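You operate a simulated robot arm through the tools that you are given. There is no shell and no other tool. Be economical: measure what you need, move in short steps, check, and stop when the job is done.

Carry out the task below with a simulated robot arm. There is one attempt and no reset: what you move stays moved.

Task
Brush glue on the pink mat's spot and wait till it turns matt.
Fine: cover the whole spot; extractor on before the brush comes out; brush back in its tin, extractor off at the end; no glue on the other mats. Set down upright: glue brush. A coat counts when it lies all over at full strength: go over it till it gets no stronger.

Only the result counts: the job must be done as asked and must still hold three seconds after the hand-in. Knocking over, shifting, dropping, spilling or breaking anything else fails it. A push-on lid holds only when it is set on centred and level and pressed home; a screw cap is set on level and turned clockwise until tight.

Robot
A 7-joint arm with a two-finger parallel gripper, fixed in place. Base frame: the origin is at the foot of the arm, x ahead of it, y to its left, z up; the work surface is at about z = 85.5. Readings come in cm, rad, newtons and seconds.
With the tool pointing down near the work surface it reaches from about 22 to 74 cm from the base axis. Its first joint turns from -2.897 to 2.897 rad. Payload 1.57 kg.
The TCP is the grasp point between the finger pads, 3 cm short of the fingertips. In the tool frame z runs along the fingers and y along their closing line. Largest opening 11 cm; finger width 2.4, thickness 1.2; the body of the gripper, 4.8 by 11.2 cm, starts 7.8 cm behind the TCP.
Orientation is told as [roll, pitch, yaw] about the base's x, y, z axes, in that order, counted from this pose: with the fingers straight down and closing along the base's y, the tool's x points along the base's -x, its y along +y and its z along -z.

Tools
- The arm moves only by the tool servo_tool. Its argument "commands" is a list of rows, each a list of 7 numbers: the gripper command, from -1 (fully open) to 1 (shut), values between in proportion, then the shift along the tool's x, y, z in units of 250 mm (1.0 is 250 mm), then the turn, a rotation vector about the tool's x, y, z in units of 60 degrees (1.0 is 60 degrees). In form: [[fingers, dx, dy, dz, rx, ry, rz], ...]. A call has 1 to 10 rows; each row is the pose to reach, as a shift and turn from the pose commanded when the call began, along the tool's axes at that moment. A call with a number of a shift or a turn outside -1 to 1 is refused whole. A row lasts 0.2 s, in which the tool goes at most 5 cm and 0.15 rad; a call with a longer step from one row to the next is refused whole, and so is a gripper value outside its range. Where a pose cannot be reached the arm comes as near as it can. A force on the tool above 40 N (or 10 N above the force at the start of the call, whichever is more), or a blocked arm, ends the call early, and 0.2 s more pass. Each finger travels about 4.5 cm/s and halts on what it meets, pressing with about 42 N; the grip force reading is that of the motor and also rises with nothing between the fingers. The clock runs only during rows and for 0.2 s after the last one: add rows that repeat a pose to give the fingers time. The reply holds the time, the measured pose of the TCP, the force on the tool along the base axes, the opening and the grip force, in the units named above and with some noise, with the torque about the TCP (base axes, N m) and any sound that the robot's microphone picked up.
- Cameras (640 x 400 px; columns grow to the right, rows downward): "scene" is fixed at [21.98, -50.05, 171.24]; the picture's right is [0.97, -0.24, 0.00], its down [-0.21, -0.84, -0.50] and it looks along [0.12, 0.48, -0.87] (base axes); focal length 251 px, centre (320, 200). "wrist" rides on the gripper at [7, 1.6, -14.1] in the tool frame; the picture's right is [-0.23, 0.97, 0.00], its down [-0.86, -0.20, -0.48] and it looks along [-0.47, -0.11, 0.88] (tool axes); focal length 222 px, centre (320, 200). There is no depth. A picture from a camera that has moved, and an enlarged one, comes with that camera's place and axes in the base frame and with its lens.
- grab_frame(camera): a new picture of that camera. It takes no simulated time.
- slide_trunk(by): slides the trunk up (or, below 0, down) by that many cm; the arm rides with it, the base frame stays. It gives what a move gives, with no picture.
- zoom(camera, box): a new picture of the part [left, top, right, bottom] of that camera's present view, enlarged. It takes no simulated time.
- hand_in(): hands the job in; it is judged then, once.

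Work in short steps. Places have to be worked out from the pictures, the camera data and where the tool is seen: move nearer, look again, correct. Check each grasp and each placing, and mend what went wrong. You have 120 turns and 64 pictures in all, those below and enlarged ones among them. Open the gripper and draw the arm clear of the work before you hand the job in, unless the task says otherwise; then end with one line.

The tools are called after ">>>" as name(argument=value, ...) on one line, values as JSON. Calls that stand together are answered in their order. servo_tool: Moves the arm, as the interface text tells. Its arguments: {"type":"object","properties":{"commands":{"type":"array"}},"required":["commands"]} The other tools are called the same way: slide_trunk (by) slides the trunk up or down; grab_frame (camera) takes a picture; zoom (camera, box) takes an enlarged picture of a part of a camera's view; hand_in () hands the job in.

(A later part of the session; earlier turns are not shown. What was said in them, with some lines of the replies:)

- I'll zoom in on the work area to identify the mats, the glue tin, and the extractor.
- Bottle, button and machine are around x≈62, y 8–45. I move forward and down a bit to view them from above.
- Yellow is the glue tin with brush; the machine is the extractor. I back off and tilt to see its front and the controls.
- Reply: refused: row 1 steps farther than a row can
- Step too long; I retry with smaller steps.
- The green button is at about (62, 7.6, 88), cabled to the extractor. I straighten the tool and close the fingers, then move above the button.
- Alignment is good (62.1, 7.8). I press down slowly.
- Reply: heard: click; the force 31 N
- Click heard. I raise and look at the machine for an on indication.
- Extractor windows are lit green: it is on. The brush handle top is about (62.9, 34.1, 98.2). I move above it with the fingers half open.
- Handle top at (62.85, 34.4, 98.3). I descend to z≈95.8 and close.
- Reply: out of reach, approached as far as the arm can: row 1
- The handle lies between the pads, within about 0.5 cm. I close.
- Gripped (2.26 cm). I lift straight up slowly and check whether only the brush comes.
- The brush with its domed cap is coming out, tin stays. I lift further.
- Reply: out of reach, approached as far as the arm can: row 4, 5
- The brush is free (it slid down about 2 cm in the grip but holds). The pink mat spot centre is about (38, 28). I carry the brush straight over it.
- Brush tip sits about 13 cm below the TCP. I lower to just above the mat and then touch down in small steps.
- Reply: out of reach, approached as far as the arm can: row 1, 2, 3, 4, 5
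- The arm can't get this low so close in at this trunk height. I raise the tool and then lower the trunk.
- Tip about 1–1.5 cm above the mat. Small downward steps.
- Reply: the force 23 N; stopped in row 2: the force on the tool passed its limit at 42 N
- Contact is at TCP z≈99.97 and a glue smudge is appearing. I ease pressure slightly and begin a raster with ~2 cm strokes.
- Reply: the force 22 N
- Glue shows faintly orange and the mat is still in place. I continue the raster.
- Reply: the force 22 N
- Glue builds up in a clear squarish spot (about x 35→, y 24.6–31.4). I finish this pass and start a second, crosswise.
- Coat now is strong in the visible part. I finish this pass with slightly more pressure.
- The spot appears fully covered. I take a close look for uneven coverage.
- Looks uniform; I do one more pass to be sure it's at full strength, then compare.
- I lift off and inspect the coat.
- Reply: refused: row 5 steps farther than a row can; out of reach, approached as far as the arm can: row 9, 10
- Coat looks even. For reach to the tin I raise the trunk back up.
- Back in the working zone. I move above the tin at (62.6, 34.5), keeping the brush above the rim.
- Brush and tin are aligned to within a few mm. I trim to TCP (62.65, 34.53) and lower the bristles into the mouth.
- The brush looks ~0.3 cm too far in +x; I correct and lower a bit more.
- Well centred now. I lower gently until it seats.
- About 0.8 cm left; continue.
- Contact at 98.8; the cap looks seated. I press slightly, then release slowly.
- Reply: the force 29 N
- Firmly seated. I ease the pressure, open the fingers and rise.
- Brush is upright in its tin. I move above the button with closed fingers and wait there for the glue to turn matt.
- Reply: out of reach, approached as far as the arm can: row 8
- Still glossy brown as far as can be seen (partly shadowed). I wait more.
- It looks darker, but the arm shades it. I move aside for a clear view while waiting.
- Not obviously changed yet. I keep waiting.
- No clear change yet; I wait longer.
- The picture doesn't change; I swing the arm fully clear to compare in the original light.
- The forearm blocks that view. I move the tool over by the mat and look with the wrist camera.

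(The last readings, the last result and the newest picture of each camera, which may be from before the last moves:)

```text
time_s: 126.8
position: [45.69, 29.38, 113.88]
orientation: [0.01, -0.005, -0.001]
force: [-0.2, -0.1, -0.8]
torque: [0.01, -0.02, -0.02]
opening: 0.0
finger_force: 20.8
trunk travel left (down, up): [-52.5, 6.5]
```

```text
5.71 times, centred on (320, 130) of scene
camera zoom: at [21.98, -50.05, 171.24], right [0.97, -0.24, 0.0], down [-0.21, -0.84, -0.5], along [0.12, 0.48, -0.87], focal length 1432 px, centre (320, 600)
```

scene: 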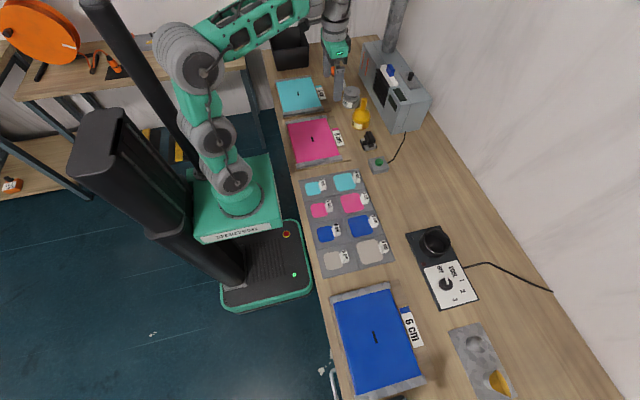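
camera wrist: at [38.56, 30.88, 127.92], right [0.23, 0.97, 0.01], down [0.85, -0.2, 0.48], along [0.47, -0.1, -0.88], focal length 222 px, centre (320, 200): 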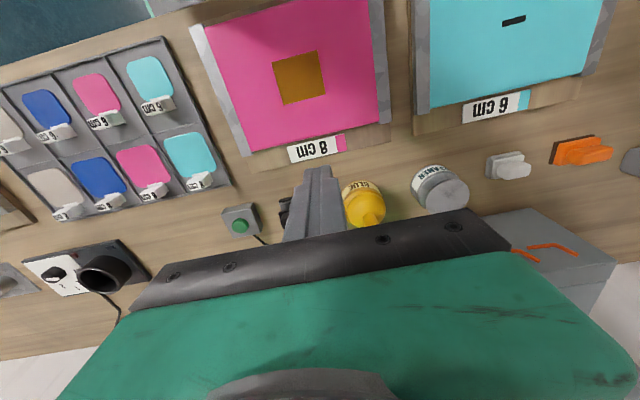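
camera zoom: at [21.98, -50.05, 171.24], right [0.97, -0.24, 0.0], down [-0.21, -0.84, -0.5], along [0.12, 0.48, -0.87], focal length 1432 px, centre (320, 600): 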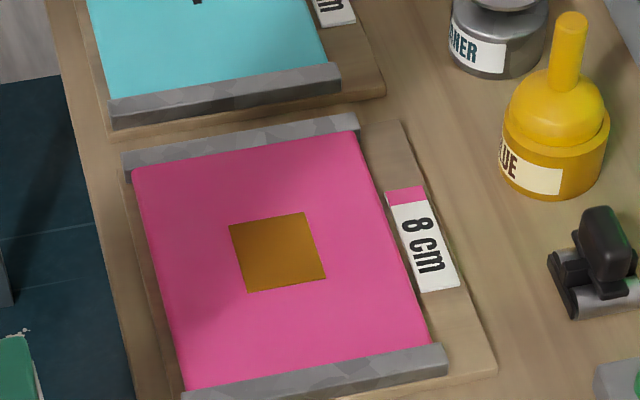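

The view is clear now; colour is about the same as just after brushing. I wait about 20 s here and compare from this same pose.

>>> servo_tool(commands=[[1, 0, 0, 0, 0, 0, 0], [1, 0, 0, 0, 0, 0, 0], [1, 0, 0, 0, 0, 0, 0], [1, 0, 0, 0, 0, 0, 0], [1, 0, 0, 0, 0, 0, 0], [1, 0, 0, 0, 0, 0, 0], [1, 0, 0, 0, 0, 0, 0], [1, 0, 0, 0, 0, 0, 0], [1, 0, 0, 0, 0, 0, 0], [1, 0, 0, 0, 0, 0, 0]])

>>> servo_tool(commands=[[1, 0, 0, 0, 0, 0, 0], [1, 0, 0, 0, 0, 0, 0], [1, 0, 0, 0, 0, 0, 0], [1, 0, 0, 0, 0, 0, 0], [1, 0, 0, 0, 0, 0, 0], [1, 0, 0, 0, 0, 0, 0], [1, 0, 0, 0, 0, 0, 0], [1, 0, 0, 0, 0, 0, 0], [1, 0, 0, 0, 0, 0, 0], [1, 0, 0, 0, 0, 0, 0]])

>>> servo_tool(commands=[[1, 0, 0, 0, 0, 0, 0], [1, 0, 0, 0, 0, 0, 0], [1, 0, 0, 0, 0, 0, 0], [1, 0, 0, 0, 0, 0, 0], [1, 0, 0, 0, 0, 0, 0], [1, 0, 0, 0, 0, 0, 0], [1, 0, 0, 0, 0, 0, 0], [1, 0, 0, 0, 0, 0, 0], [1, 0, 0, 0, 0, 0, 0], [1, 0, 0, 0, 0, 0, 0]])

>>> servo_tool(commands=[[1, 0, 0, 0, 0, 0, 0], [1, 0, 0, 0, 0, 0, 0], [1, 0, 0, 0, 0, 0, 0], [1, 0, 0, 0, 0, 0, 0], [1, 0, 0, 0, 0, 0, 0], [1, 0, 0, 0, 0, 0, 0], [1, 0, 0, 0, 0, 0, 0], [1, 0, 0, 0, 0, 0, 0], [1, 0, 0, 0, 0, 0, 0], [1, 0, 0, 0, 0, 0, 0]])

>>> servo_tool(commands=[[1, 0, 0, 0, 0, 0, 0], [1, 0, 0, 0, 0, 0, 0], [1, 0, 0, 0, 0, 0, 0], [1, 0, 0, 0, 0, 0, 0], [1, 0, 0, 0, 0, 0, 0], [1, 0, 0, 0, 0, 0, 0], [1, 0, 0, 0, 0, 0, 0], [1, 0, 0, 0, 0, 0, 0], [1, 0, 0, 0, 0, 0, 0], [1, 0, 0, 0, 0, 0, 0]])

>>> servo_tool(commands=[[1, 0, 0, 0, 0, 0, 0], [1, 0, 0, 0, 0, 0, 0], [1, 0, 0, 0, 0, 0, 0], [1, 0, 0, 0, 0, 0, 0], [1, 0, 0, 0, 0, 0, 0], [1, 0, 0, 0, 0, 0, 0], [1, 0, 0, 0, 0, 0, 0], [1, 0, 0, 0, 0, 0, 0], [1, 0, 0, 0, 0, 0, 0], [1, 0, 0, 0, 0, 0, 0]])

>>> servo_tool(commands=[[1, 0, 0, 0, 0, 0, 0], [1, 0, 0, 0, 0, 0, 0], [1, 0, 0, 0, 0, 0, 0], [1, 0, 0, 0, 0, 0, 0], [1, 0, 0, 0, 0, 0, 0], [1, 0, 0, 0, 0, 0, 0], [1, 0, 0, 0, 0, 0, 0], [1, 0, 0, 0, 0, 0, 0], [1, 0, 0, 0, 0, 0, 0], [1, 0, 0, 0, 0, 0, 0]])

>>> servo_tool(commands=[[1, 0, 0, 0, 0, 0, 0], [1, 0, 0, 0, 0, 0, 0], [1, 0, 0, 0, 0, 0, 0], [1, 0, 0, 0, 0, 0, 0], [1, 0, 0, 0, 0, 0, 0], [1, 0, 0, 0, 0, 0, 0], [1, 0, 0, 0, 0, 0, 0], [1, 0, 0, 0, 0, 0, 0], [1, 0, 0, 0, 0, 0, 0], [1, 0, 0, 0, 0, 0, 0]])

>>> zoom(camera="scene", box=[285, 95, 355, 165])

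```text
time_s: 129.0
position: [45.61, 29.41, 113.83]
orientation: [0.008, -0.005, -0.003]
force: [0.1, -1.1, 0.6]
torque: [-0.01, 0.0, -0.02]
opening: 0.03
finger_force: 21.5
trunk travel left (down, up): [-52.5, 6.5]
```

```text
time_s: 131.2
position: [45.59, 29.41, 113.82]
orientation: [0.01, -0.005, 0.0]
force: [-0.3, 0.1, 1.0]
torque: [-0.03, 0.0, 0.03]
opening: 0.01
finger_force: 21.3
trunk travel left (down, up): [-52.5, 6.5]
```

```text
time_s: 133.4
position: [45.51, 29.26, 113.78]
orientation: [0.01, -0.005, -0.002]
force: [-0.2, 0.3, -0.1]
torque: [-0.01, 0.0, 0.0]
opening: 0.0
finger_force: 21.3
trunk travel left (down, up): [-52.5, 6.5]
```

```text
time_s: 135.6
position: [45.61, 29.26, 113.8]
orientation: [0.009, -0.005, -0.002]
force: [-0.4, -0.8, -0.5]
torque: [-0.02, -0.01, -0.01]
opening: 0.02
finger_force: 21.0
trunk travel left (down, up): [-52.5, 6.5]
```

```text
time_s: 137.8
position: [45.68, 29.28, 113.88]
orientation: [0.009, -0.004, -0.001]
force: [-0.3, 0.1, -0.7]
torque: [-0.03, 0.0, 0.02]
opening: 0.01
finger_force: 21.3
trunk travel left (down, up): [-52.5, 6.5]
```

```text
time_s: 140.0
position: [45.51, 29.27, 113.87]
orientation: [0.01, -0.006, -0.002]
force: [0.7, -0.1, -0.5]
torque: [0.04, 0.02, -0.01]
opening: 0.02
finger_force: 21.1
trunk travel left (down, up): [-52.5, 6.5]
```

```text
time_s: 142.2
position: [45.68, 29.32, 113.69]
orientation: [0.009, -0.007, -0.001]
force: [0.9, 1.4, -0.6]
torque: [0.0, -0.02, 0.02]
opening: 0.01
finger_force: 21.5
trunk travel left (down, up): [-52.5, 6.5]
```

```text
time_s: 144.4
position: [45.65, 29.26, 113.8]
orientation: [0.008, -0.005, -0.001]
force: [-0.7, 0.2, 0.6]
torque: [0.0, 0.01, -0.03]
opening: 0.0
finger_force: 21.1
trunk travel left (down, up): [-52.5, 6.5]
```

```text
5.71 times, centred on (320, 130) of scene
camera zoom: at [21.98, -50.05, 171.24], right [0.97, -0.24, 0.0], down [-0.21, -0.84, -0.5], along [0.12, 0.48, -0.87], focal length 1432 px, centre (320, 600)
```

zoom: 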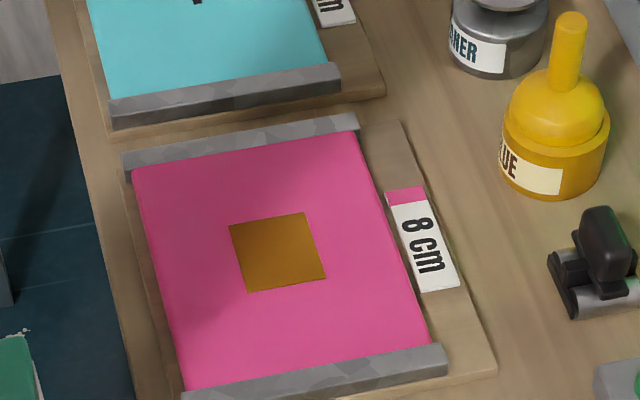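

>>> zoom(camera="scene", box=[307, 125, 349, 153])

```text
14.29 times, centred on (328, 139) of scene
camera zoom: at [21.98, -50.05, 171.24], right [0.97, -0.24, 0.0], down [-0.21, -0.84, -0.5], along [0.12, 0.48, -0.87], focal length 3580 px, centre (206, 1071)
```

zoom: 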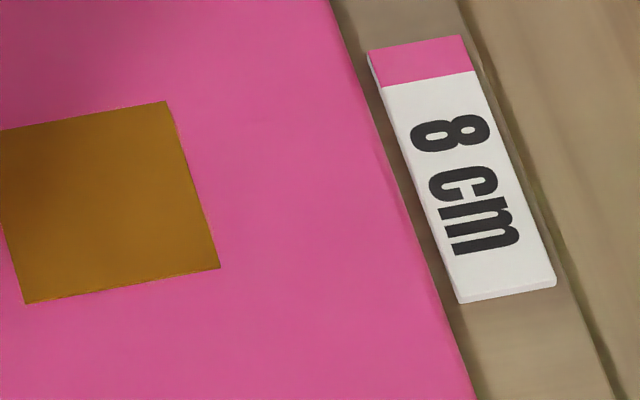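

Still the same as fresh. I wait another ~25 s.

>>> servo_tool(commands=[[1, 0, 0, 0, 0, 0, 0], [1, 0, 0, 0, 0, 0, 0], [1, 0, 0, 0, 0, 0, 0], [1, 0, 0, 0, 0, 0, 0], [1, 0, 0, 0, 0, 0, 0], [1, 0, 0, 0, 0, 0, 0], [1, 0, 0, 0, 0, 0, 0], [1, 0, 0, 0, 0, 0, 0], [1, 0, 0, 0, 0, 0, 0], [1, 0, 0, 0, 0, 0, 0]])

>>> servo_tool(commands=[[1, 0, 0, 0, 0, 0, 0], [1, 0, 0, 0, 0, 0, 0], [1, 0, 0, 0, 0, 0, 0], [1, 0, 0, 0, 0, 0, 0], [1, 0, 0, 0, 0, 0, 0], [1, 0, 0, 0, 0, 0, 0], [1, 0, 0, 0, 0, 0, 0], [1, 0, 0, 0, 0, 0, 0], [1, 0, 0, 0, 0, 0, 0], [1, 0, 0, 0, 0, 0, 0]])

>>> servo_tool(commands=[[1, 0, 0, 0, 0, 0, 0], [1, 0, 0, 0, 0, 0, 0], [1, 0, 0, 0, 0, 0, 0], [1, 0, 0, 0, 0, 0, 0], [1, 0, 0, 0, 0, 0, 0], [1, 0, 0, 0, 0, 0, 0], [1, 0, 0, 0, 0, 0, 0], [1, 0, 0, 0, 0, 0, 0], [1, 0, 0, 0, 0, 0, 0], [1, 0, 0, 0, 0, 0, 0]])

>>> servo_tool(commands=[[1, 0, 0, 0, 0, 0, 0], [1, 0, 0, 0, 0, 0, 0], [1, 0, 0, 0, 0, 0, 0], [1, 0, 0, 0, 0, 0, 0], [1, 0, 0, 0, 0, 0, 0], [1, 0, 0, 0, 0, 0, 0], [1, 0, 0, 0, 0, 0, 0], [1, 0, 0, 0, 0, 0, 0], [1, 0, 0, 0, 0, 0, 0], [1, 0, 0, 0, 0, 0, 0]])

>>> servo_tool(commands=[[1, 0, 0, 0, 0, 0, 0], [1, 0, 0, 0, 0, 0, 0], [1, 0, 0, 0, 0, 0, 0], [1, 0, 0, 0, 0, 0, 0], [1, 0, 0, 0, 0, 0, 0], [1, 0, 0, 0, 0, 0, 0], [1, 0, 0, 0, 0, 0, 0], [1, 0, 0, 0, 0, 0, 0], [1, 0, 0, 0, 0, 0, 0], [1, 0, 0, 0, 0, 0, 0]])

>>> servo_tool(commands=[[1, 0, 0, 0, 0, 0, 0], [1, 0, 0, 0, 0, 0, 0], [1, 0, 0, 0, 0, 0, 0], [1, 0, 0, 0, 0, 0, 0], [1, 0, 0, 0, 0, 0, 0], [1, 0, 0, 0, 0, 0, 0], [1, 0, 0, 0, 0, 0, 0], [1, 0, 0, 0, 0, 0, 0], [1, 0, 0, 0, 0, 0, 0], [1, 0, 0, 0, 0, 0, 0]])

>>> servo_tool(commands=[[1, 0, 0, 0, 0, 0, 0], [1, 0, 0, 0, 0, 0, 0], [1, 0, 0, 0, 0, 0, 0], [1, 0, 0, 0, 0, 0, 0], [1, 0, 0, 0, 0, 0, 0], [1, 0, 0, 0, 0, 0, 0], [1, 0, 0, 0, 0, 0, 0], [1, 0, 0, 0, 0, 0, 0], [1, 0, 0, 0, 0, 0, 0], [1, 0, 0, 0, 0, 0, 0]])

>>> servo_tool(commands=[[1, 0, 0, 0, 0, 0, 0], [1, 0, 0, 0, 0, 0, 0], [1, 0, 0, 0, 0, 0, 0], [1, 0, 0, 0, 0, 0, 0], [1, 0, 0, 0, 0, 0, 0], [1, 0, 0, 0, 0, 0, 0], [1, 0, 0, 0, 0, 0, 0], [1, 0, 0, 0, 0, 0, 0], [1, 0, 0, 0, 0, 0, 0], [1, 0, 0, 0, 0, 0, 0]])

>>> servo_tool(commands=[[1, 0, 0, 0, 0, 0, 0], [1, 0, 0, 0, 0, 0, 0], [1, 0, 0, 0, 0, 0, 0], [1, 0, 0, 0, 0, 0, 0], [1, 0, 0, 0, 0, 0, 0], [1, 0, 0, 0, 0, 0, 0], [1, 0, 0, 0, 0, 0, 0], [1, 0, 0, 0, 0, 0, 0], [1, 0, 0, 0, 0, 0, 0], [1, 0, 0, 0, 0, 0, 0]])

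>>> servo_tool(commands=[[1, 0, 0, 0, 0, 0, 0], [1, 0, 0, 0, 0, 0, 0], [1, 0, 0, 0, 0, 0, 0], [1, 0, 0, 0, 0, 0, 0], [1, 0, 0, 0, 0, 0, 0], [1, 0, 0, 0, 0, 0, 0], [1, 0, 0, 0, 0, 0, 0], [1, 0, 0, 0, 0, 0, 0], [1, 0, 0, 0, 0, 0, 0], [1, 0, 0, 0, 0, 0, 0]])

>>> servo_tool(commands=[[1, 0, 0, 0, 0, 0, 0], [1, 0, 0, 0, 0, 0, 0], [1, 0, 0, 0, 0, 0, 0], [1, 0, 0, 0, 0, 0, 0], [1, 0, 0, 0, 0, 0, 0], [1, 0, 0, 0, 0, 0, 0], [1, 0, 0, 0, 0, 0, 0], [1, 0, 0, 0, 0, 0, 0], [1, 0, 0, 0, 0, 0, 0], [1, 0, 0, 0, 0, 0, 0]])

>>> zoom(camera="scene", box=[285, 95, 355, 165])

```text
time_s: 146.6
position: [45.61, 29.41, 113.87]
orientation: [0.008, -0.007, -0.003]
force: [-0.1, -0.3, 1.0]
torque: [0.02, 0.02, 0.03]
opening: 0.0
finger_force: 21.3
trunk travel left (down, up): [-52.5, 6.5]
```

```text
time_s: 148.8
position: [45.6, 29.42, 113.81]
orientation: [0.01, -0.006, -0.002]
force: [0.3, -0.2, -0.1]
torque: [-0.01, -0.01, 0.01]
opening: 0.0
finger_force: 21.5
trunk travel left (down, up): [-52.5, 6.5]
```

```text
time_s: 151.0
position: [45.59, 29.28, 113.85]
orientation: [0.008, -0.006, -0.001]
force: [0.2, 0.5, 0.4]
torque: [0.01, -0.01, 0.03]
opening: 0.0
finger_force: 21.6
trunk travel left (down, up): [-52.5, 6.5]
```

```text
time_s: 153.2
position: [45.56, 29.33, 113.85]
orientation: [0.009, -0.005, -0.001]
force: [-0.3, -1.1, -0.1]
torque: [-0.01, -0.01, -0.05]
opening: 0.0
finger_force: 21.8
trunk travel left (down, up): [-52.5, 6.5]
```

```text
time_s: 155.4
position: [45.76, 29.45, 113.84]
orientation: [0.009, -0.006, -0.001]
force: [-0.5, 0.2, -0.2]
torque: [-0.01, -0.02, 0.02]
opening: 0.02
finger_force: 21.7
trunk travel left (down, up): [-52.5, 6.5]
```

```text
time_s: 157.6
position: [45.56, 29.31, 113.83]
orientation: [0.009, -0.004, -0.002]
force: [-0.6, 1.3, 0.1]
torque: [0.01, 0.03, 0.0]
opening: 0.03
finger_force: 21.3
trunk travel left (down, up): [-52.5, 6.5]
```

```text
time_s: 159.8
position: [45.64, 29.27, 113.85]
orientation: [0.008, -0.006, -0.001]
force: [-0.4, -0.2, -0.2]
torque: [0.0, 0.02, -0.03]
opening: 0.0
finger_force: 21.2
trunk travel left (down, up): [-52.5, 6.5]
```

```text
time_s: 162.0
position: [45.57, 29.27, 113.74]
orientation: [0.008, -0.008, -0.001]
force: [0.8, 0.2, -0.3]
torque: [0.02, 0.0, 0.01]
opening: 0.0
finger_force: 21.2
trunk travel left (down, up): [-52.5, 6.5]
```

```text
time_s: 164.2
position: [45.63, 29.33, 113.85]
orientation: [0.009, -0.006, -0.003]
force: [0.2, -0.7, 0.3]
torque: [0.02, -0.01, -0.01]
opening: 0.0
finger_force: 21.4
trunk travel left (down, up): [-52.5, 6.5]
```

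```text
time_s: 166.4
position: [45.56, 29.28, 113.82]
orientation: [0.008, -0.005, -0.004]
force: [-0.7, 0.0, 0.0]
torque: [0.03, 0.0, 0.0]
opening: 0.01
finger_force: 21.2
trunk travel left (down, up): [-52.5, 6.5]
```

```text
time_s: 168.6
position: [45.6, 29.19, 113.87]
orientation: [0.008, -0.006, -0.002]
force: [-0.3, -1.1, 1.0]
torque: [0.01, 0.01, 0.01]
opening: 0.02
finger_force: 21.8
trunk travel left (down, up): [-52.5, 6.5]
```

```text
5.71 times, centred on (320, 130) of scene
camera zoom: at [21.98, -50.05, 171.24], right [0.97, -0.24, 0.0], down [-0.21, -0.84, -0.5], along [0.12, 0.48, -0.87], focal length 1432 px, centre (320, 600)
```

zoom: 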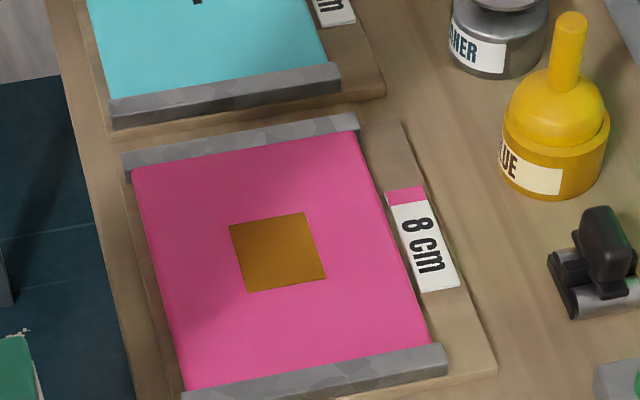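

No change. I wait longer, about 45 s.

>>> servo_tool(commands=[[1, 0, 0, 0, 0, 0, 0], [1, 0, 0, 0, 0, 0, 0], [1, 0, 0, 0, 0, 0, 0], [1, 0, 0, 0, 0, 0, 0], [1, 0, 0, 0, 0, 0, 0], [1, 0, 0, 0, 0, 0, 0], [1, 0, 0, 0, 0, 0, 0], [1, 0, 0, 0, 0, 0, 0], [1, 0, 0, 0, 0, 0, 0], [1, 0, 0, 0, 0, 0, 0]])

>>> servo_tool(commands=[[1, 0, 0, 0, 0, 0, 0], [1, 0, 0, 0, 0, 0, 0], [1, 0, 0, 0, 0, 0, 0], [1, 0, 0, 0, 0, 0, 0], [1, 0, 0, 0, 0, 0, 0], [1, 0, 0, 0, 0, 0, 0], [1, 0, 0, 0, 0, 0, 0], [1, 0, 0, 0, 0, 0, 0], [1, 0, 0, 0, 0, 0, 0], [1, 0, 0, 0, 0, 0, 0]])

>>> servo_tool(commands=[[1, 0, 0, 0, 0, 0, 0], [1, 0, 0, 0, 0, 0, 0], [1, 0, 0, 0, 0, 0, 0], [1, 0, 0, 0, 0, 0, 0], [1, 0, 0, 0, 0, 0, 0], [1, 0, 0, 0, 0, 0, 0], [1, 0, 0, 0, 0, 0, 0], [1, 0, 0, 0, 0, 0, 0], [1, 0, 0, 0, 0, 0, 0], [1, 0, 0, 0, 0, 0, 0]])

>>> servo_tool(commands=[[1, 0, 0, 0, 0, 0, 0], [1, 0, 0, 0, 0, 0, 0], [1, 0, 0, 0, 0, 0, 0], [1, 0, 0, 0, 0, 0, 0], [1, 0, 0, 0, 0, 0, 0], [1, 0, 0, 0, 0, 0, 0], [1, 0, 0, 0, 0, 0, 0], [1, 0, 0, 0, 0, 0, 0], [1, 0, 0, 0, 0, 0, 0], [1, 0, 0, 0, 0, 0, 0]])

>>> servo_tool(commands=[[1, 0, 0, 0, 0, 0, 0], [1, 0, 0, 0, 0, 0, 0], [1, 0, 0, 0, 0, 0, 0], [1, 0, 0, 0, 0, 0, 0], [1, 0, 0, 0, 0, 0, 0], [1, 0, 0, 0, 0, 0, 0], [1, 0, 0, 0, 0, 0, 0], [1, 0, 0, 0, 0, 0, 0], [1, 0, 0, 0, 0, 0, 0], [1, 0, 0, 0, 0, 0, 0]])

>>> servo_tool(commands=[[1, 0, 0, 0, 0, 0, 0], [1, 0, 0, 0, 0, 0, 0], [1, 0, 0, 0, 0, 0, 0], [1, 0, 0, 0, 0, 0, 0], [1, 0, 0, 0, 0, 0, 0], [1, 0, 0, 0, 0, 0, 0], [1, 0, 0, 0, 0, 0, 0], [1, 0, 0, 0, 0, 0, 0], [1, 0, 0, 0, 0, 0, 0], [1, 0, 0, 0, 0, 0, 0]])

>>> servo_tool(commands=[[1, 0, 0, 0, 0, 0, 0], [1, 0, 0, 0, 0, 0, 0], [1, 0, 0, 0, 0, 0, 0], [1, 0, 0, 0, 0, 0, 0], [1, 0, 0, 0, 0, 0, 0], [1, 0, 0, 0, 0, 0, 0], [1, 0, 0, 0, 0, 0, 0], [1, 0, 0, 0, 0, 0, 0], [1, 0, 0, 0, 0, 0, 0], [1, 0, 0, 0, 0, 0, 0]])

>>> servo_tool(commands=[[1, 0, 0, 0, 0, 0, 0], [1, 0, 0, 0, 0, 0, 0], [1, 0, 0, 0, 0, 0, 0], [1, 0, 0, 0, 0, 0, 0], [1, 0, 0, 0, 0, 0, 0], [1, 0, 0, 0, 0, 0, 0], [1, 0, 0, 0, 0, 0, 0], [1, 0, 0, 0, 0, 0, 0], [1, 0, 0, 0, 0, 0, 0], [1, 0, 0, 0, 0, 0, 0]])

>>> servo_tool(commands=[[1, 0, 0, 0, 0, 0, 0], [1, 0, 0, 0, 0, 0, 0], [1, 0, 0, 0, 0, 0, 0], [1, 0, 0, 0, 0, 0, 0], [1, 0, 0, 0, 0, 0, 0], [1, 0, 0, 0, 0, 0, 0], [1, 0, 0, 0, 0, 0, 0], [1, 0, 0, 0, 0, 0, 0], [1, 0, 0, 0, 0, 0, 0], [1, 0, 0, 0, 0, 0, 0]])

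>>> servo_tool(commands=[[1, 0, 0, 0, 0, 0, 0], [1, 0, 0, 0, 0, 0, 0], [1, 0, 0, 0, 0, 0, 0], [1, 0, 0, 0, 0, 0, 0], [1, 0, 0, 0, 0, 0, 0], [1, 0, 0, 0, 0, 0, 0], [1, 0, 0, 0, 0, 0, 0], [1, 0, 0, 0, 0, 0, 0], [1, 0, 0, 0, 0, 0, 0], [1, 0, 0, 0, 0, 0, 0]])

>>> servo_tool(commands=[[1, 0, 0, 0, 0, 0, 0], [1, 0, 0, 0, 0, 0, 0], [1, 0, 0, 0, 0, 0, 0], [1, 0, 0, 0, 0, 0, 0], [1, 0, 0, 0, 0, 0, 0], [1, 0, 0, 0, 0, 0, 0], [1, 0, 0, 0, 0, 0, 0], [1, 0, 0, 0, 0, 0, 0], [1, 0, 0, 0, 0, 0, 0], [1, 0, 0, 0, 0, 0, 0]])

>>> servo_tool(commands=[[1, 0, 0, 0, 0, 0, 0], [1, 0, 0, 0, 0, 0, 0], [1, 0, 0, 0, 0, 0, 0], [1, 0, 0, 0, 0, 0, 0], [1, 0, 0, 0, 0, 0, 0], [1, 0, 0, 0, 0, 0, 0], [1, 0, 0, 0, 0, 0, 0], [1, 0, 0, 0, 0, 0, 0], [1, 0, 0, 0, 0, 0, 0], [1, 0, 0, 0, 0, 0, 0]])

>>> servo_tool(commands=[[1, 0, 0, 0, 0, 0, 0], [1, 0, 0, 0, 0, 0, 0], [1, 0, 0, 0, 0, 0, 0], [1, 0, 0, 0, 0, 0, 0], [1, 0, 0, 0, 0, 0, 0], [1, 0, 0, 0, 0, 0, 0], [1, 0, 0, 0, 0, 0, 0], [1, 0, 0, 0, 0, 0, 0], [1, 0, 0, 0, 0, 0, 0], [1, 0, 0, 0, 0, 0, 0]])

>>> servo_tool(commands=[[1, 0, 0, 0, 0, 0, 0], [1, 0, 0, 0, 0, 0, 0], [1, 0, 0, 0, 0, 0, 0], [1, 0, 0, 0, 0, 0, 0], [1, 0, 0, 0, 0, 0, 0], [1, 0, 0, 0, 0, 0, 0], [1, 0, 0, 0, 0, 0, 0], [1, 0, 0, 0, 0, 0, 0], [1, 0, 0, 0, 0, 0, 0], [1, 0, 0, 0, 0, 0, 0]])

>>> servo_tool(commands=[[1, 0, 0, 0, 0, 0, 0], [1, 0, 0, 0, 0, 0, 0], [1, 0, 0, 0, 0, 0, 0], [1, 0, 0, 0, 0, 0, 0], [1, 0, 0, 0, 0, 0, 0], [1, 0, 0, 0, 0, 0, 0], [1, 0, 0, 0, 0, 0, 0], [1, 0, 0, 0, 0, 0, 0], [1, 0, 0, 0, 0, 0, 0], [1, 0, 0, 0, 0, 0, 0]])

>>> servo_tool(commands=[[1, 0, 0, 0, 0, 0, 0], [1, 0, 0, 0, 0, 0, 0], [1, 0, 0, 0, 0, 0, 0], [1, 0, 0, 0, 0, 0, 0], [1, 0, 0, 0, 0, 0, 0], [1, 0, 0, 0, 0, 0, 0], [1, 0, 0, 0, 0, 0, 0], [1, 0, 0, 0, 0, 0, 0], [1, 0, 0, 0, 0, 0, 0], [1, 0, 0, 0, 0, 0, 0]])

>>> servo_tool(commands=[[1, 0, 0, 0, 0, 0, 0], [1, 0, 0, 0, 0, 0, 0], [1, 0, 0, 0, 0, 0, 0], [1, 0, 0, 0, 0, 0, 0], [1, 0, 0, 0, 0, 0, 0], [1, 0, 0, 0, 0, 0, 0], [1, 0, 0, 0, 0, 0, 0], [1, 0, 0, 0, 0, 0, 0], [1, 0, 0, 0, 0, 0, 0], [1, 0, 0, 0, 0, 0, 0]])

>>> servo_tool(commands=[[1, 0, 0, 0, 0, 0, 0], [1, 0, 0, 0, 0, 0, 0], [1, 0, 0, 0, 0, 0, 0], [1, 0, 0, 0, 0, 0, 0], [1, 0, 0, 0, 0, 0, 0], [1, 0, 0, 0, 0, 0, 0], [1, 0, 0, 0, 0, 0, 0], [1, 0, 0, 0, 0, 0, 0], [1, 0, 0, 0, 0, 0, 0], [1, 0, 0, 0, 0, 0, 0]])

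>>> servo_tool(commands=[[1, 0, 0, 0, 0, 0, 0], [1, 0, 0, 0, 0, 0, 0], [1, 0, 0, 0, 0, 0, 0], [1, 0, 0, 0, 0, 0, 0], [1, 0, 0, 0, 0, 0, 0], [1, 0, 0, 0, 0, 0, 0], [1, 0, 0, 0, 0, 0, 0], [1, 0, 0, 0, 0, 0, 0], [1, 0, 0, 0, 0, 0, 0], [1, 0, 0, 0, 0, 0, 0]])

>>> zoom(camera="scene", box=[285, 95, 355, 165])

```text
time_s: 170.8
position: [45.65, 29.36, 113.82]
orientation: [0.007, -0.006, -0.002]
force: [-0.4, -0.1, 0.2]
torque: [0.0, 0.01, -0.01]
opening: 0.02
finger_force: 21.2
trunk travel left (down, up): [-52.5, 6.5]
```

```text
time_s: 173.0
position: [45.68, 29.31, 113.84]
orientation: [0.009, -0.004, -0.003]
force: [-0.1, -0.3, -0.5]
torque: [0.02, -0.03, 0.04]
opening: 0.0
finger_force: 21.9
trunk travel left (down, up): [-52.5, 6.5]
```

```text
time_s: 175.2
position: [45.54, 29.32, 113.87]
orientation: [0.009, -0.005, 0.0]
force: [0.4, -1.0, -0.3]
torque: [-0.01, -0.02, 0.03]
opening: 0.02
finger_force: 21.2
trunk travel left (down, up): [-52.5, 6.5]
```

```text
time_s: 177.4
position: [45.47, 29.4, 113.91]
orientation: [0.007, -0.005, -0.004]
force: [-0.3, -0.4, -0.6]
torque: [0.0, 0.02, -0.01]
opening: 0.0
finger_force: 21.1
trunk travel left (down, up): [-52.5, 6.5]
```

```text
time_s: 179.6
position: [45.57, 29.32, 113.95]
orientation: [0.009, -0.005, -0.002]
force: [1.5, -0.4, -0.7]
torque: [-0.02, -0.02, -0.02]
opening: 0.01
finger_force: 21.7
trunk travel left (down, up): [-52.5, 6.5]
```

```text
time_s: 181.8
position: [45.6, 29.25, 113.87]
orientation: [0.01, -0.005, 0.0]
force: [0.4, 0.0, 0.3]
torque: [-0.01, -0.02, 0.0]
opening: 0.0
finger_force: 20.7
trunk travel left (down, up): [-52.5, 6.5]
```

```text
time_s: 184.0
position: [45.64, 29.36, 113.8]
orientation: [0.01, -0.005, -0.002]
force: [-0.5, -0.9, 0.7]
torque: [0.0, -0.02, 0.01]
opening: 0.0
finger_force: 21.4
trunk travel left (down, up): [-52.5, 6.5]
```

```text
time_s: 186.2
position: [45.5, 29.31, 113.88]
orientation: [0.008, -0.006, 0.0]
force: [-0.8, -0.6, 0.1]
torque: [0.0, 0.01, -0.01]
opening: 0.0
finger_force: 21.5
trunk travel left (down, up): [-52.5, 6.5]
```

```text
time_s: 188.4
position: [45.6, 29.25, 113.81]
orientation: [0.009, -0.005, -0.002]
force: [-0.2, -0.2, 0.6]
torque: [-0.02, -0.01, -0.01]
opening: 0.02
finger_force: 21.5
trunk travel left (down, up): [-52.5, 6.5]
```

```text
time_s: 190.6
position: [45.7, 29.36, 113.79]
orientation: [0.009, -0.004, -0.001]
force: [0.4, 0.4, 0.6]
torque: [0.0, 0.0, 0.0]
opening: 0.0
finger_force: 20.8
trunk travel left (down, up): [-52.5, 6.5]
```

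```text
time_s: 192.8
position: [45.71, 29.35, 113.97]
orientation: [0.01, -0.005, -0.003]
force: [0.6, -0.3, 0.4]
torque: [0.02, 0.01, 0.01]
opening: 0.0
finger_force: 21.2
trunk travel left (down, up): [-52.5, 6.5]
```

```text
time_s: 195.0
position: [45.56, 29.36, 113.82]
orientation: [0.008, -0.006, 0.0]
force: [-0.6, -0.9, 0.2]
torque: [0.02, 0.01, -0.02]
opening: 0.0
finger_force: 21.5
trunk travel left (down, up): [-52.5, 6.5]
```

```text
time_s: 197.2
position: [45.63, 29.35, 113.84]
orientation: [0.009, -0.005, -0.002]
force: [1.0, 1.2, -0.3]
torque: [0.02, -0.02, -0.01]
opening: 0.0
finger_force: 21.0
trunk travel left (down, up): [-52.5, 6.5]
```

```text
time_s: 199.4
position: [45.54, 29.41, 113.87]
orientation: [0.008, -0.006, -0.003]
force: [0.3, -0.5, -0.2]
torque: [0.0, -0.03, 0.02]
opening: 0.0
finger_force: 22.0
trunk travel left (down, up): [-52.5, 6.5]
```

```text
time_s: 201.6
position: [45.59, 29.27, 113.85]
orientation: [0.008, -0.006, -0.002]
force: [0.1, 0.2, -0.3]
torque: [-0.03, -0.01, 0.01]
opening: 0.0
finger_force: 21.9
trunk travel left (down, up): [-52.5, 6.5]
```

```text
time_s: 203.8
position: [45.57, 29.38, 113.84]
orientation: [0.01, -0.006, -0.003]
force: [0.8, -0.5, 0.0]
torque: [0.01, 0.01, 0.0]
opening: 0.0
finger_force: 21.3
trunk travel left (down, up): [-52.5, 6.5]
```

```text
time_s: 206.0
position: [45.47, 29.33, 113.83]
orientation: [0.009, -0.006, -0.002]
force: [-0.9, -0.6, 0.5]
torque: [0.01, 0.03, -0.02]
opening: 0.0
finger_force: 21.2
trunk travel left (down, up): [-52.5, 6.5]
```

```text
time_s: 208.2
position: [45.66, 29.29, 113.84]
orientation: [0.008, -0.005, -0.002]
force: [-0.4, -0.1, -1.0]
torque: [0.01, -0.03, -0.02]
opening: 0.0
finger_force: 21.3
trunk travel left (down, up): [-52.5, 6.5]
```

```text
time_s: 210.4
position: [45.67, 29.28, 113.94]
orientation: [0.009, -0.006, -0.003]
force: [0.7, 0.2, 0.0]
torque: [-0.03, 0.03, 0.01]
opening: 0.01
finger_force: 21.5
trunk travel left (down, up): [-52.5, 6.5]
```

```text
5.71 times, centred on (320, 130) of scene
camera zoom: at [21.98, -50.05, 171.24], right [0.97, -0.24, 0.0], down [-0.21, -0.84, -0.5], along [0.12, 0.48, -0.87], focal length 1432 px, centre (320, 600)
```

zoom: 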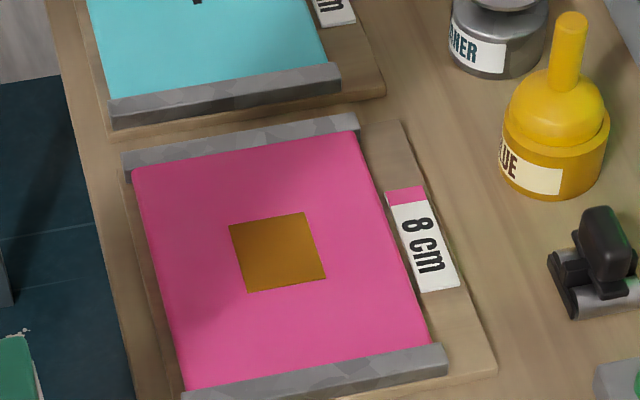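

The look is stable for over 2 minutes since brushing. I check the surface sheen with the wrist camera.

>>> zoom(camera="wrist", box=[240, 30, 360, 120])

```text
4.44 times, centred on (300, 75) of wrist
camera zoom: at [38.56, 30.86, 127.92], right [0.23, 0.97, 0.01], down [0.85, -0.2, 0.48], along [0.47, -0.1, -0.88], focal length 987 px, centre (409, 756)
```

zoom: 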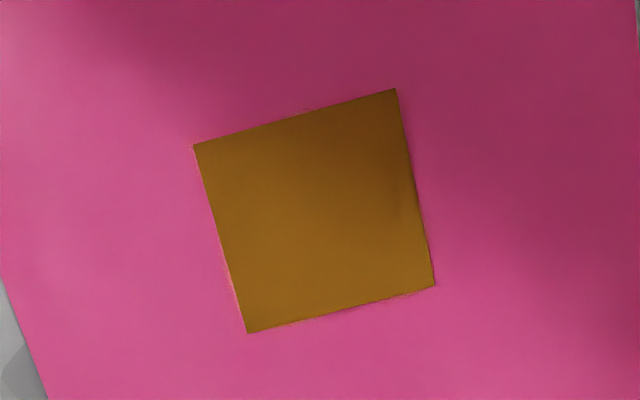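

The coat is uniform to the corners with no gloss highlights: matt. Now I go to the button and switch the extractor off.

>>> servo_tool(commands=[[1, -0.1, -0.15, 0, 0, 0, 0], [1, -0.2, -0.3, 0, 0, 0, 0], [1, -0.3, -0.45, 0, 0, 0, 0], [1, -0.4, -0.6, 0, 0, 0, 0], [1, -0.5, -0.74, 0.03, 0, 0, 0], [1, -0.6, -0.86, 0.08, 0, 0, 0], [1, -0.66, -0.86, 0.22, 0, 0, 0], [1, -0.66, -0.86, 0.38, 0, 0, 0], [1, -0.66, -0.86, 0.5, 0, 0, 0], [1, -0.66, -0.86, 0.5, 0, 0, 0]])

```text
time_s: 212.6
position: [62.43, 8.16, 101.27]
orientation: [0.009, -0.005, 0.0]
force: [0.2, -0.2, -0.3]
torque: [-0.04, 0.01, -0.01]
opening: 0.0
finger_force: 21.6
trunk travel left (down, up): [-52.5, 6.5]
```

Position is within 0.4 cm of the button; I trim it and press once.

>>> servo_tool(commands=[[1, 0.013, -0.013, 0.18, 0, 0, 0], [1, 0.013, -0.013, 0.32, 0, 0, 0], [1, 0.013, -0.013, 0.36, 0, 0, 0], [1, 0.013, -0.013, 0.38, 0, 0, 0], [1, 0.013, -0.013, 0.4, 0, 0, 0], [1, 0.013, -0.013, 0.424, 0, 0, 0]])

```text
time_s: 214.0
position: [66.66, 8.33, 93.12]
orientation: [0.008, 0.002, -0.002]
force: [0.0, 0.0, -0.2]
torque: [-0.01, 0.0, -0.02]
opening: 0.0
finger_force: 21.3
out of reach, approached as far as the arm can: row 1, 2, 3, 4, 5, 6
trunk travel left (down, up): [-52.5, 6.5]
```

The arm's posture limits its reach here; nothing was touched. I raise, lower the trunk, and retry.

>>> servo_tool(commands=[[1, 0, 0, -0.15, 0, 0, 0], [1, 0, 0, -0.3, 0, 0, 0], [1, 0, 0, -0.45, 0, 0, 0], [1, 0, 0, -0.6, 0, 0, 0], [1, 0, 0, -0.72, 0, 0, 0], [1, 0, 0, -0.72, 0, 0, 0]])

>>> slide_trunk(by=-8)

```text
time_s: 215.4
position: [66.52, 8.42, 111.1]
orientation: [0.009, -0.005, -0.002]
force: [-0.1, -0.7, 0.9]
torque: [0.01, -0.03, 0.0]
opening: 0.01
finger_force: 21.1
trunk travel left (down, up): [-52.5, 6.5]
```

```text
time_s: 216.6
position: [66.55, 8.31, 103.09]
orientation: [0.008, -0.006, -0.001]
force: [-0.1, 0.2, -0.7]
torque: [-0.02, -0.01, -0.03]
opening: 0.01
finger_force: 21.2
trunk travel left (down, up): [-44.5, 14.5]
```

Now I move over the button (62.1, 7.8) and descend to just above it to check.

>>> servo_tool(commands=[[1, 0.1, -0.01, 0, 0, 0, 0], [1, 0.178, -0.02, 0, 0, 0, 0], [1, 0.178, -0.02, 0.12, 0, 0, 0], [1, 0.178, -0.02, 0.24, 0, 0, 0], [1, 0.178, -0.02, 0.34, 0, 0, 0], [1, 0.178, -0.02, 0.34, 0, 0, 0]])

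```text
time_s: 218.0
position: [62.16, 7.97, 94.47]
orientation: [0.009, -0.006, -0.003]
force: [0.2, 0.5, 0.0]
torque: [-0.02, 0.03, -0.03]
opening: 0.02
finger_force: 21.2
trunk travel left (down, up): [-44.5, 14.5]
```

On target; press.

>>> servo_tool(commands=[[1, 0, -0.006, 0.05, 0, 0, 0], [1, 0, -0.006, 0.09, 0, 0, 0], [1, 0, -0.006, 0.11, 0, 0, 0], [1, 0, -0.006, 0.13, 0, 0, 0], [1, 0, -0.006, 0.15, 0, 0, 0]])

```text
time_s: 219.2
position: [62.77, 7.84, 91.39]
orientation: [0.006, 0.0, -0.001]
force: [-3.0, -0.4, 6.3]
torque: [0.0, 0.11, -0.03]
opening: 0.02
finger_force: 21.7
out of reach, approached as far as the arm can: row 4, 5
trunk travel left (down, up): [-44.5, 14.5]
heard: click
```

Click heard. I rise and check the lamps.

>>> servo_tool(commands=[[1, 0, 0, -0.15, 0, 0, 0], [1, 0, 0, -0.3, 0, 0, 0], [0.5, 0.08, -0.06, -0.45, 0, 0, 0], [0, 0.2, -0.15, -0.55, 0, 0, 0], [-0.5, 0.35, -0.24, -0.6, 0, 0, 0], [-1, 0.5, -0.33, -0.65, 0, 0, 0], [-1, 0.6, -0.45, -0.65, 0, 0, 0], [-1, 0.6, -0.6, -0.65, 0, 0, 0], [-1, 0.6, -0.6, -0.65, 0, 0, 0]])

>>> grab_frame(camera="scene")

```text
time_s: 221.2
position: [47.65, -7.13, 107.42]
orientation: [0.01, -0.006, -0.001]
force: [0.5, 0.4, -0.6]
torque: [0.05, 0.0, 0.02]
opening: 11.0
finger_force: 0.1
trunk travel left (down, up): [-44.5, 14.5]
```

```text
3 pictures are left
```

scene: 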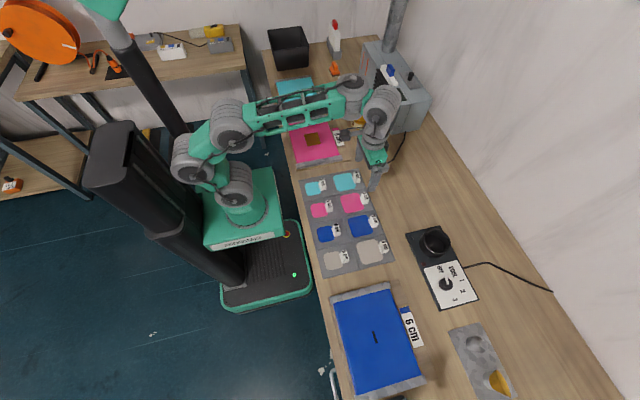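

The lamps are hidden behind the arm; I draw it farther clear and look again.

>>> servo_tool(commands=[[-1, 0.1, -0.1, -0.1, 0, 0, 0], [-1, 0.2, -0.2, -0.15, 0, 0, 0], [-1, 0.25, -0.35, -0.2, 0, 0, 0], [-1, 0.25, -0.5, -0.2, 0, 0, 0], [-1, 0.25, -0.65, -0.2, 0, 0, 0], [-1, 0.25, -0.65, -0.2, 0, 0, 0]])

>>> zoom(camera="scene", box=[285, 40, 445, 180])

```text
time_s: 222.6
position: [41.37, -23.59, 112.35]
orientation: [0.011, -0.004, -0.001]
force: [0.0, -1.0, 0.7]
torque: [0.01, 0.0, -0.01]
opening: 11.0
finger_force: 0.0
trunk travel left (down, up): [-44.5, 14.5]
```

```text
2.86 times, centred on (365, 110) of scene
camera zoom: at [21.98, -50.05, 171.24], right [0.97, -0.24, 0.0], down [-0.21, -0.84, -0.5], along [0.12, 0.48, -0.87], focal length 716 px, centre (191, 457)
```

zoom: 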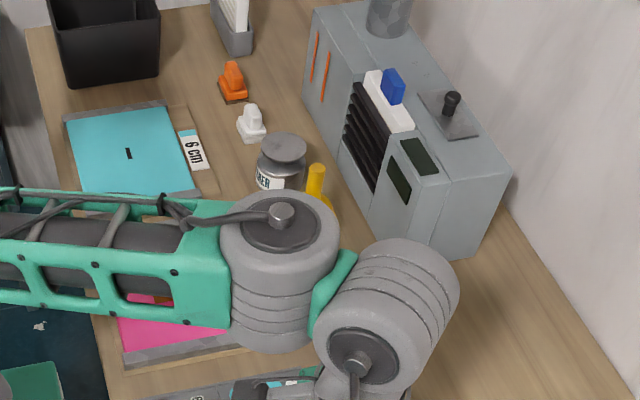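

The lamps are dark, so the extractor is off. The brush is upright in its tin and the arm is clear with the gripper open, so I hand in.

>>> hand_in()

```text
The job is handed in.
```

I brushed glue over the pink mat's whole spot until it got no stronger and handed the job in, but I never saw it visibly turn matt. The colour stayed the same through about two and a half minutes of waiting. I judged it matt from the even surface with no gloss. The extractor was on before the brush came out and is off now, the brush is upright in its tin, and no glue went on the other mats.
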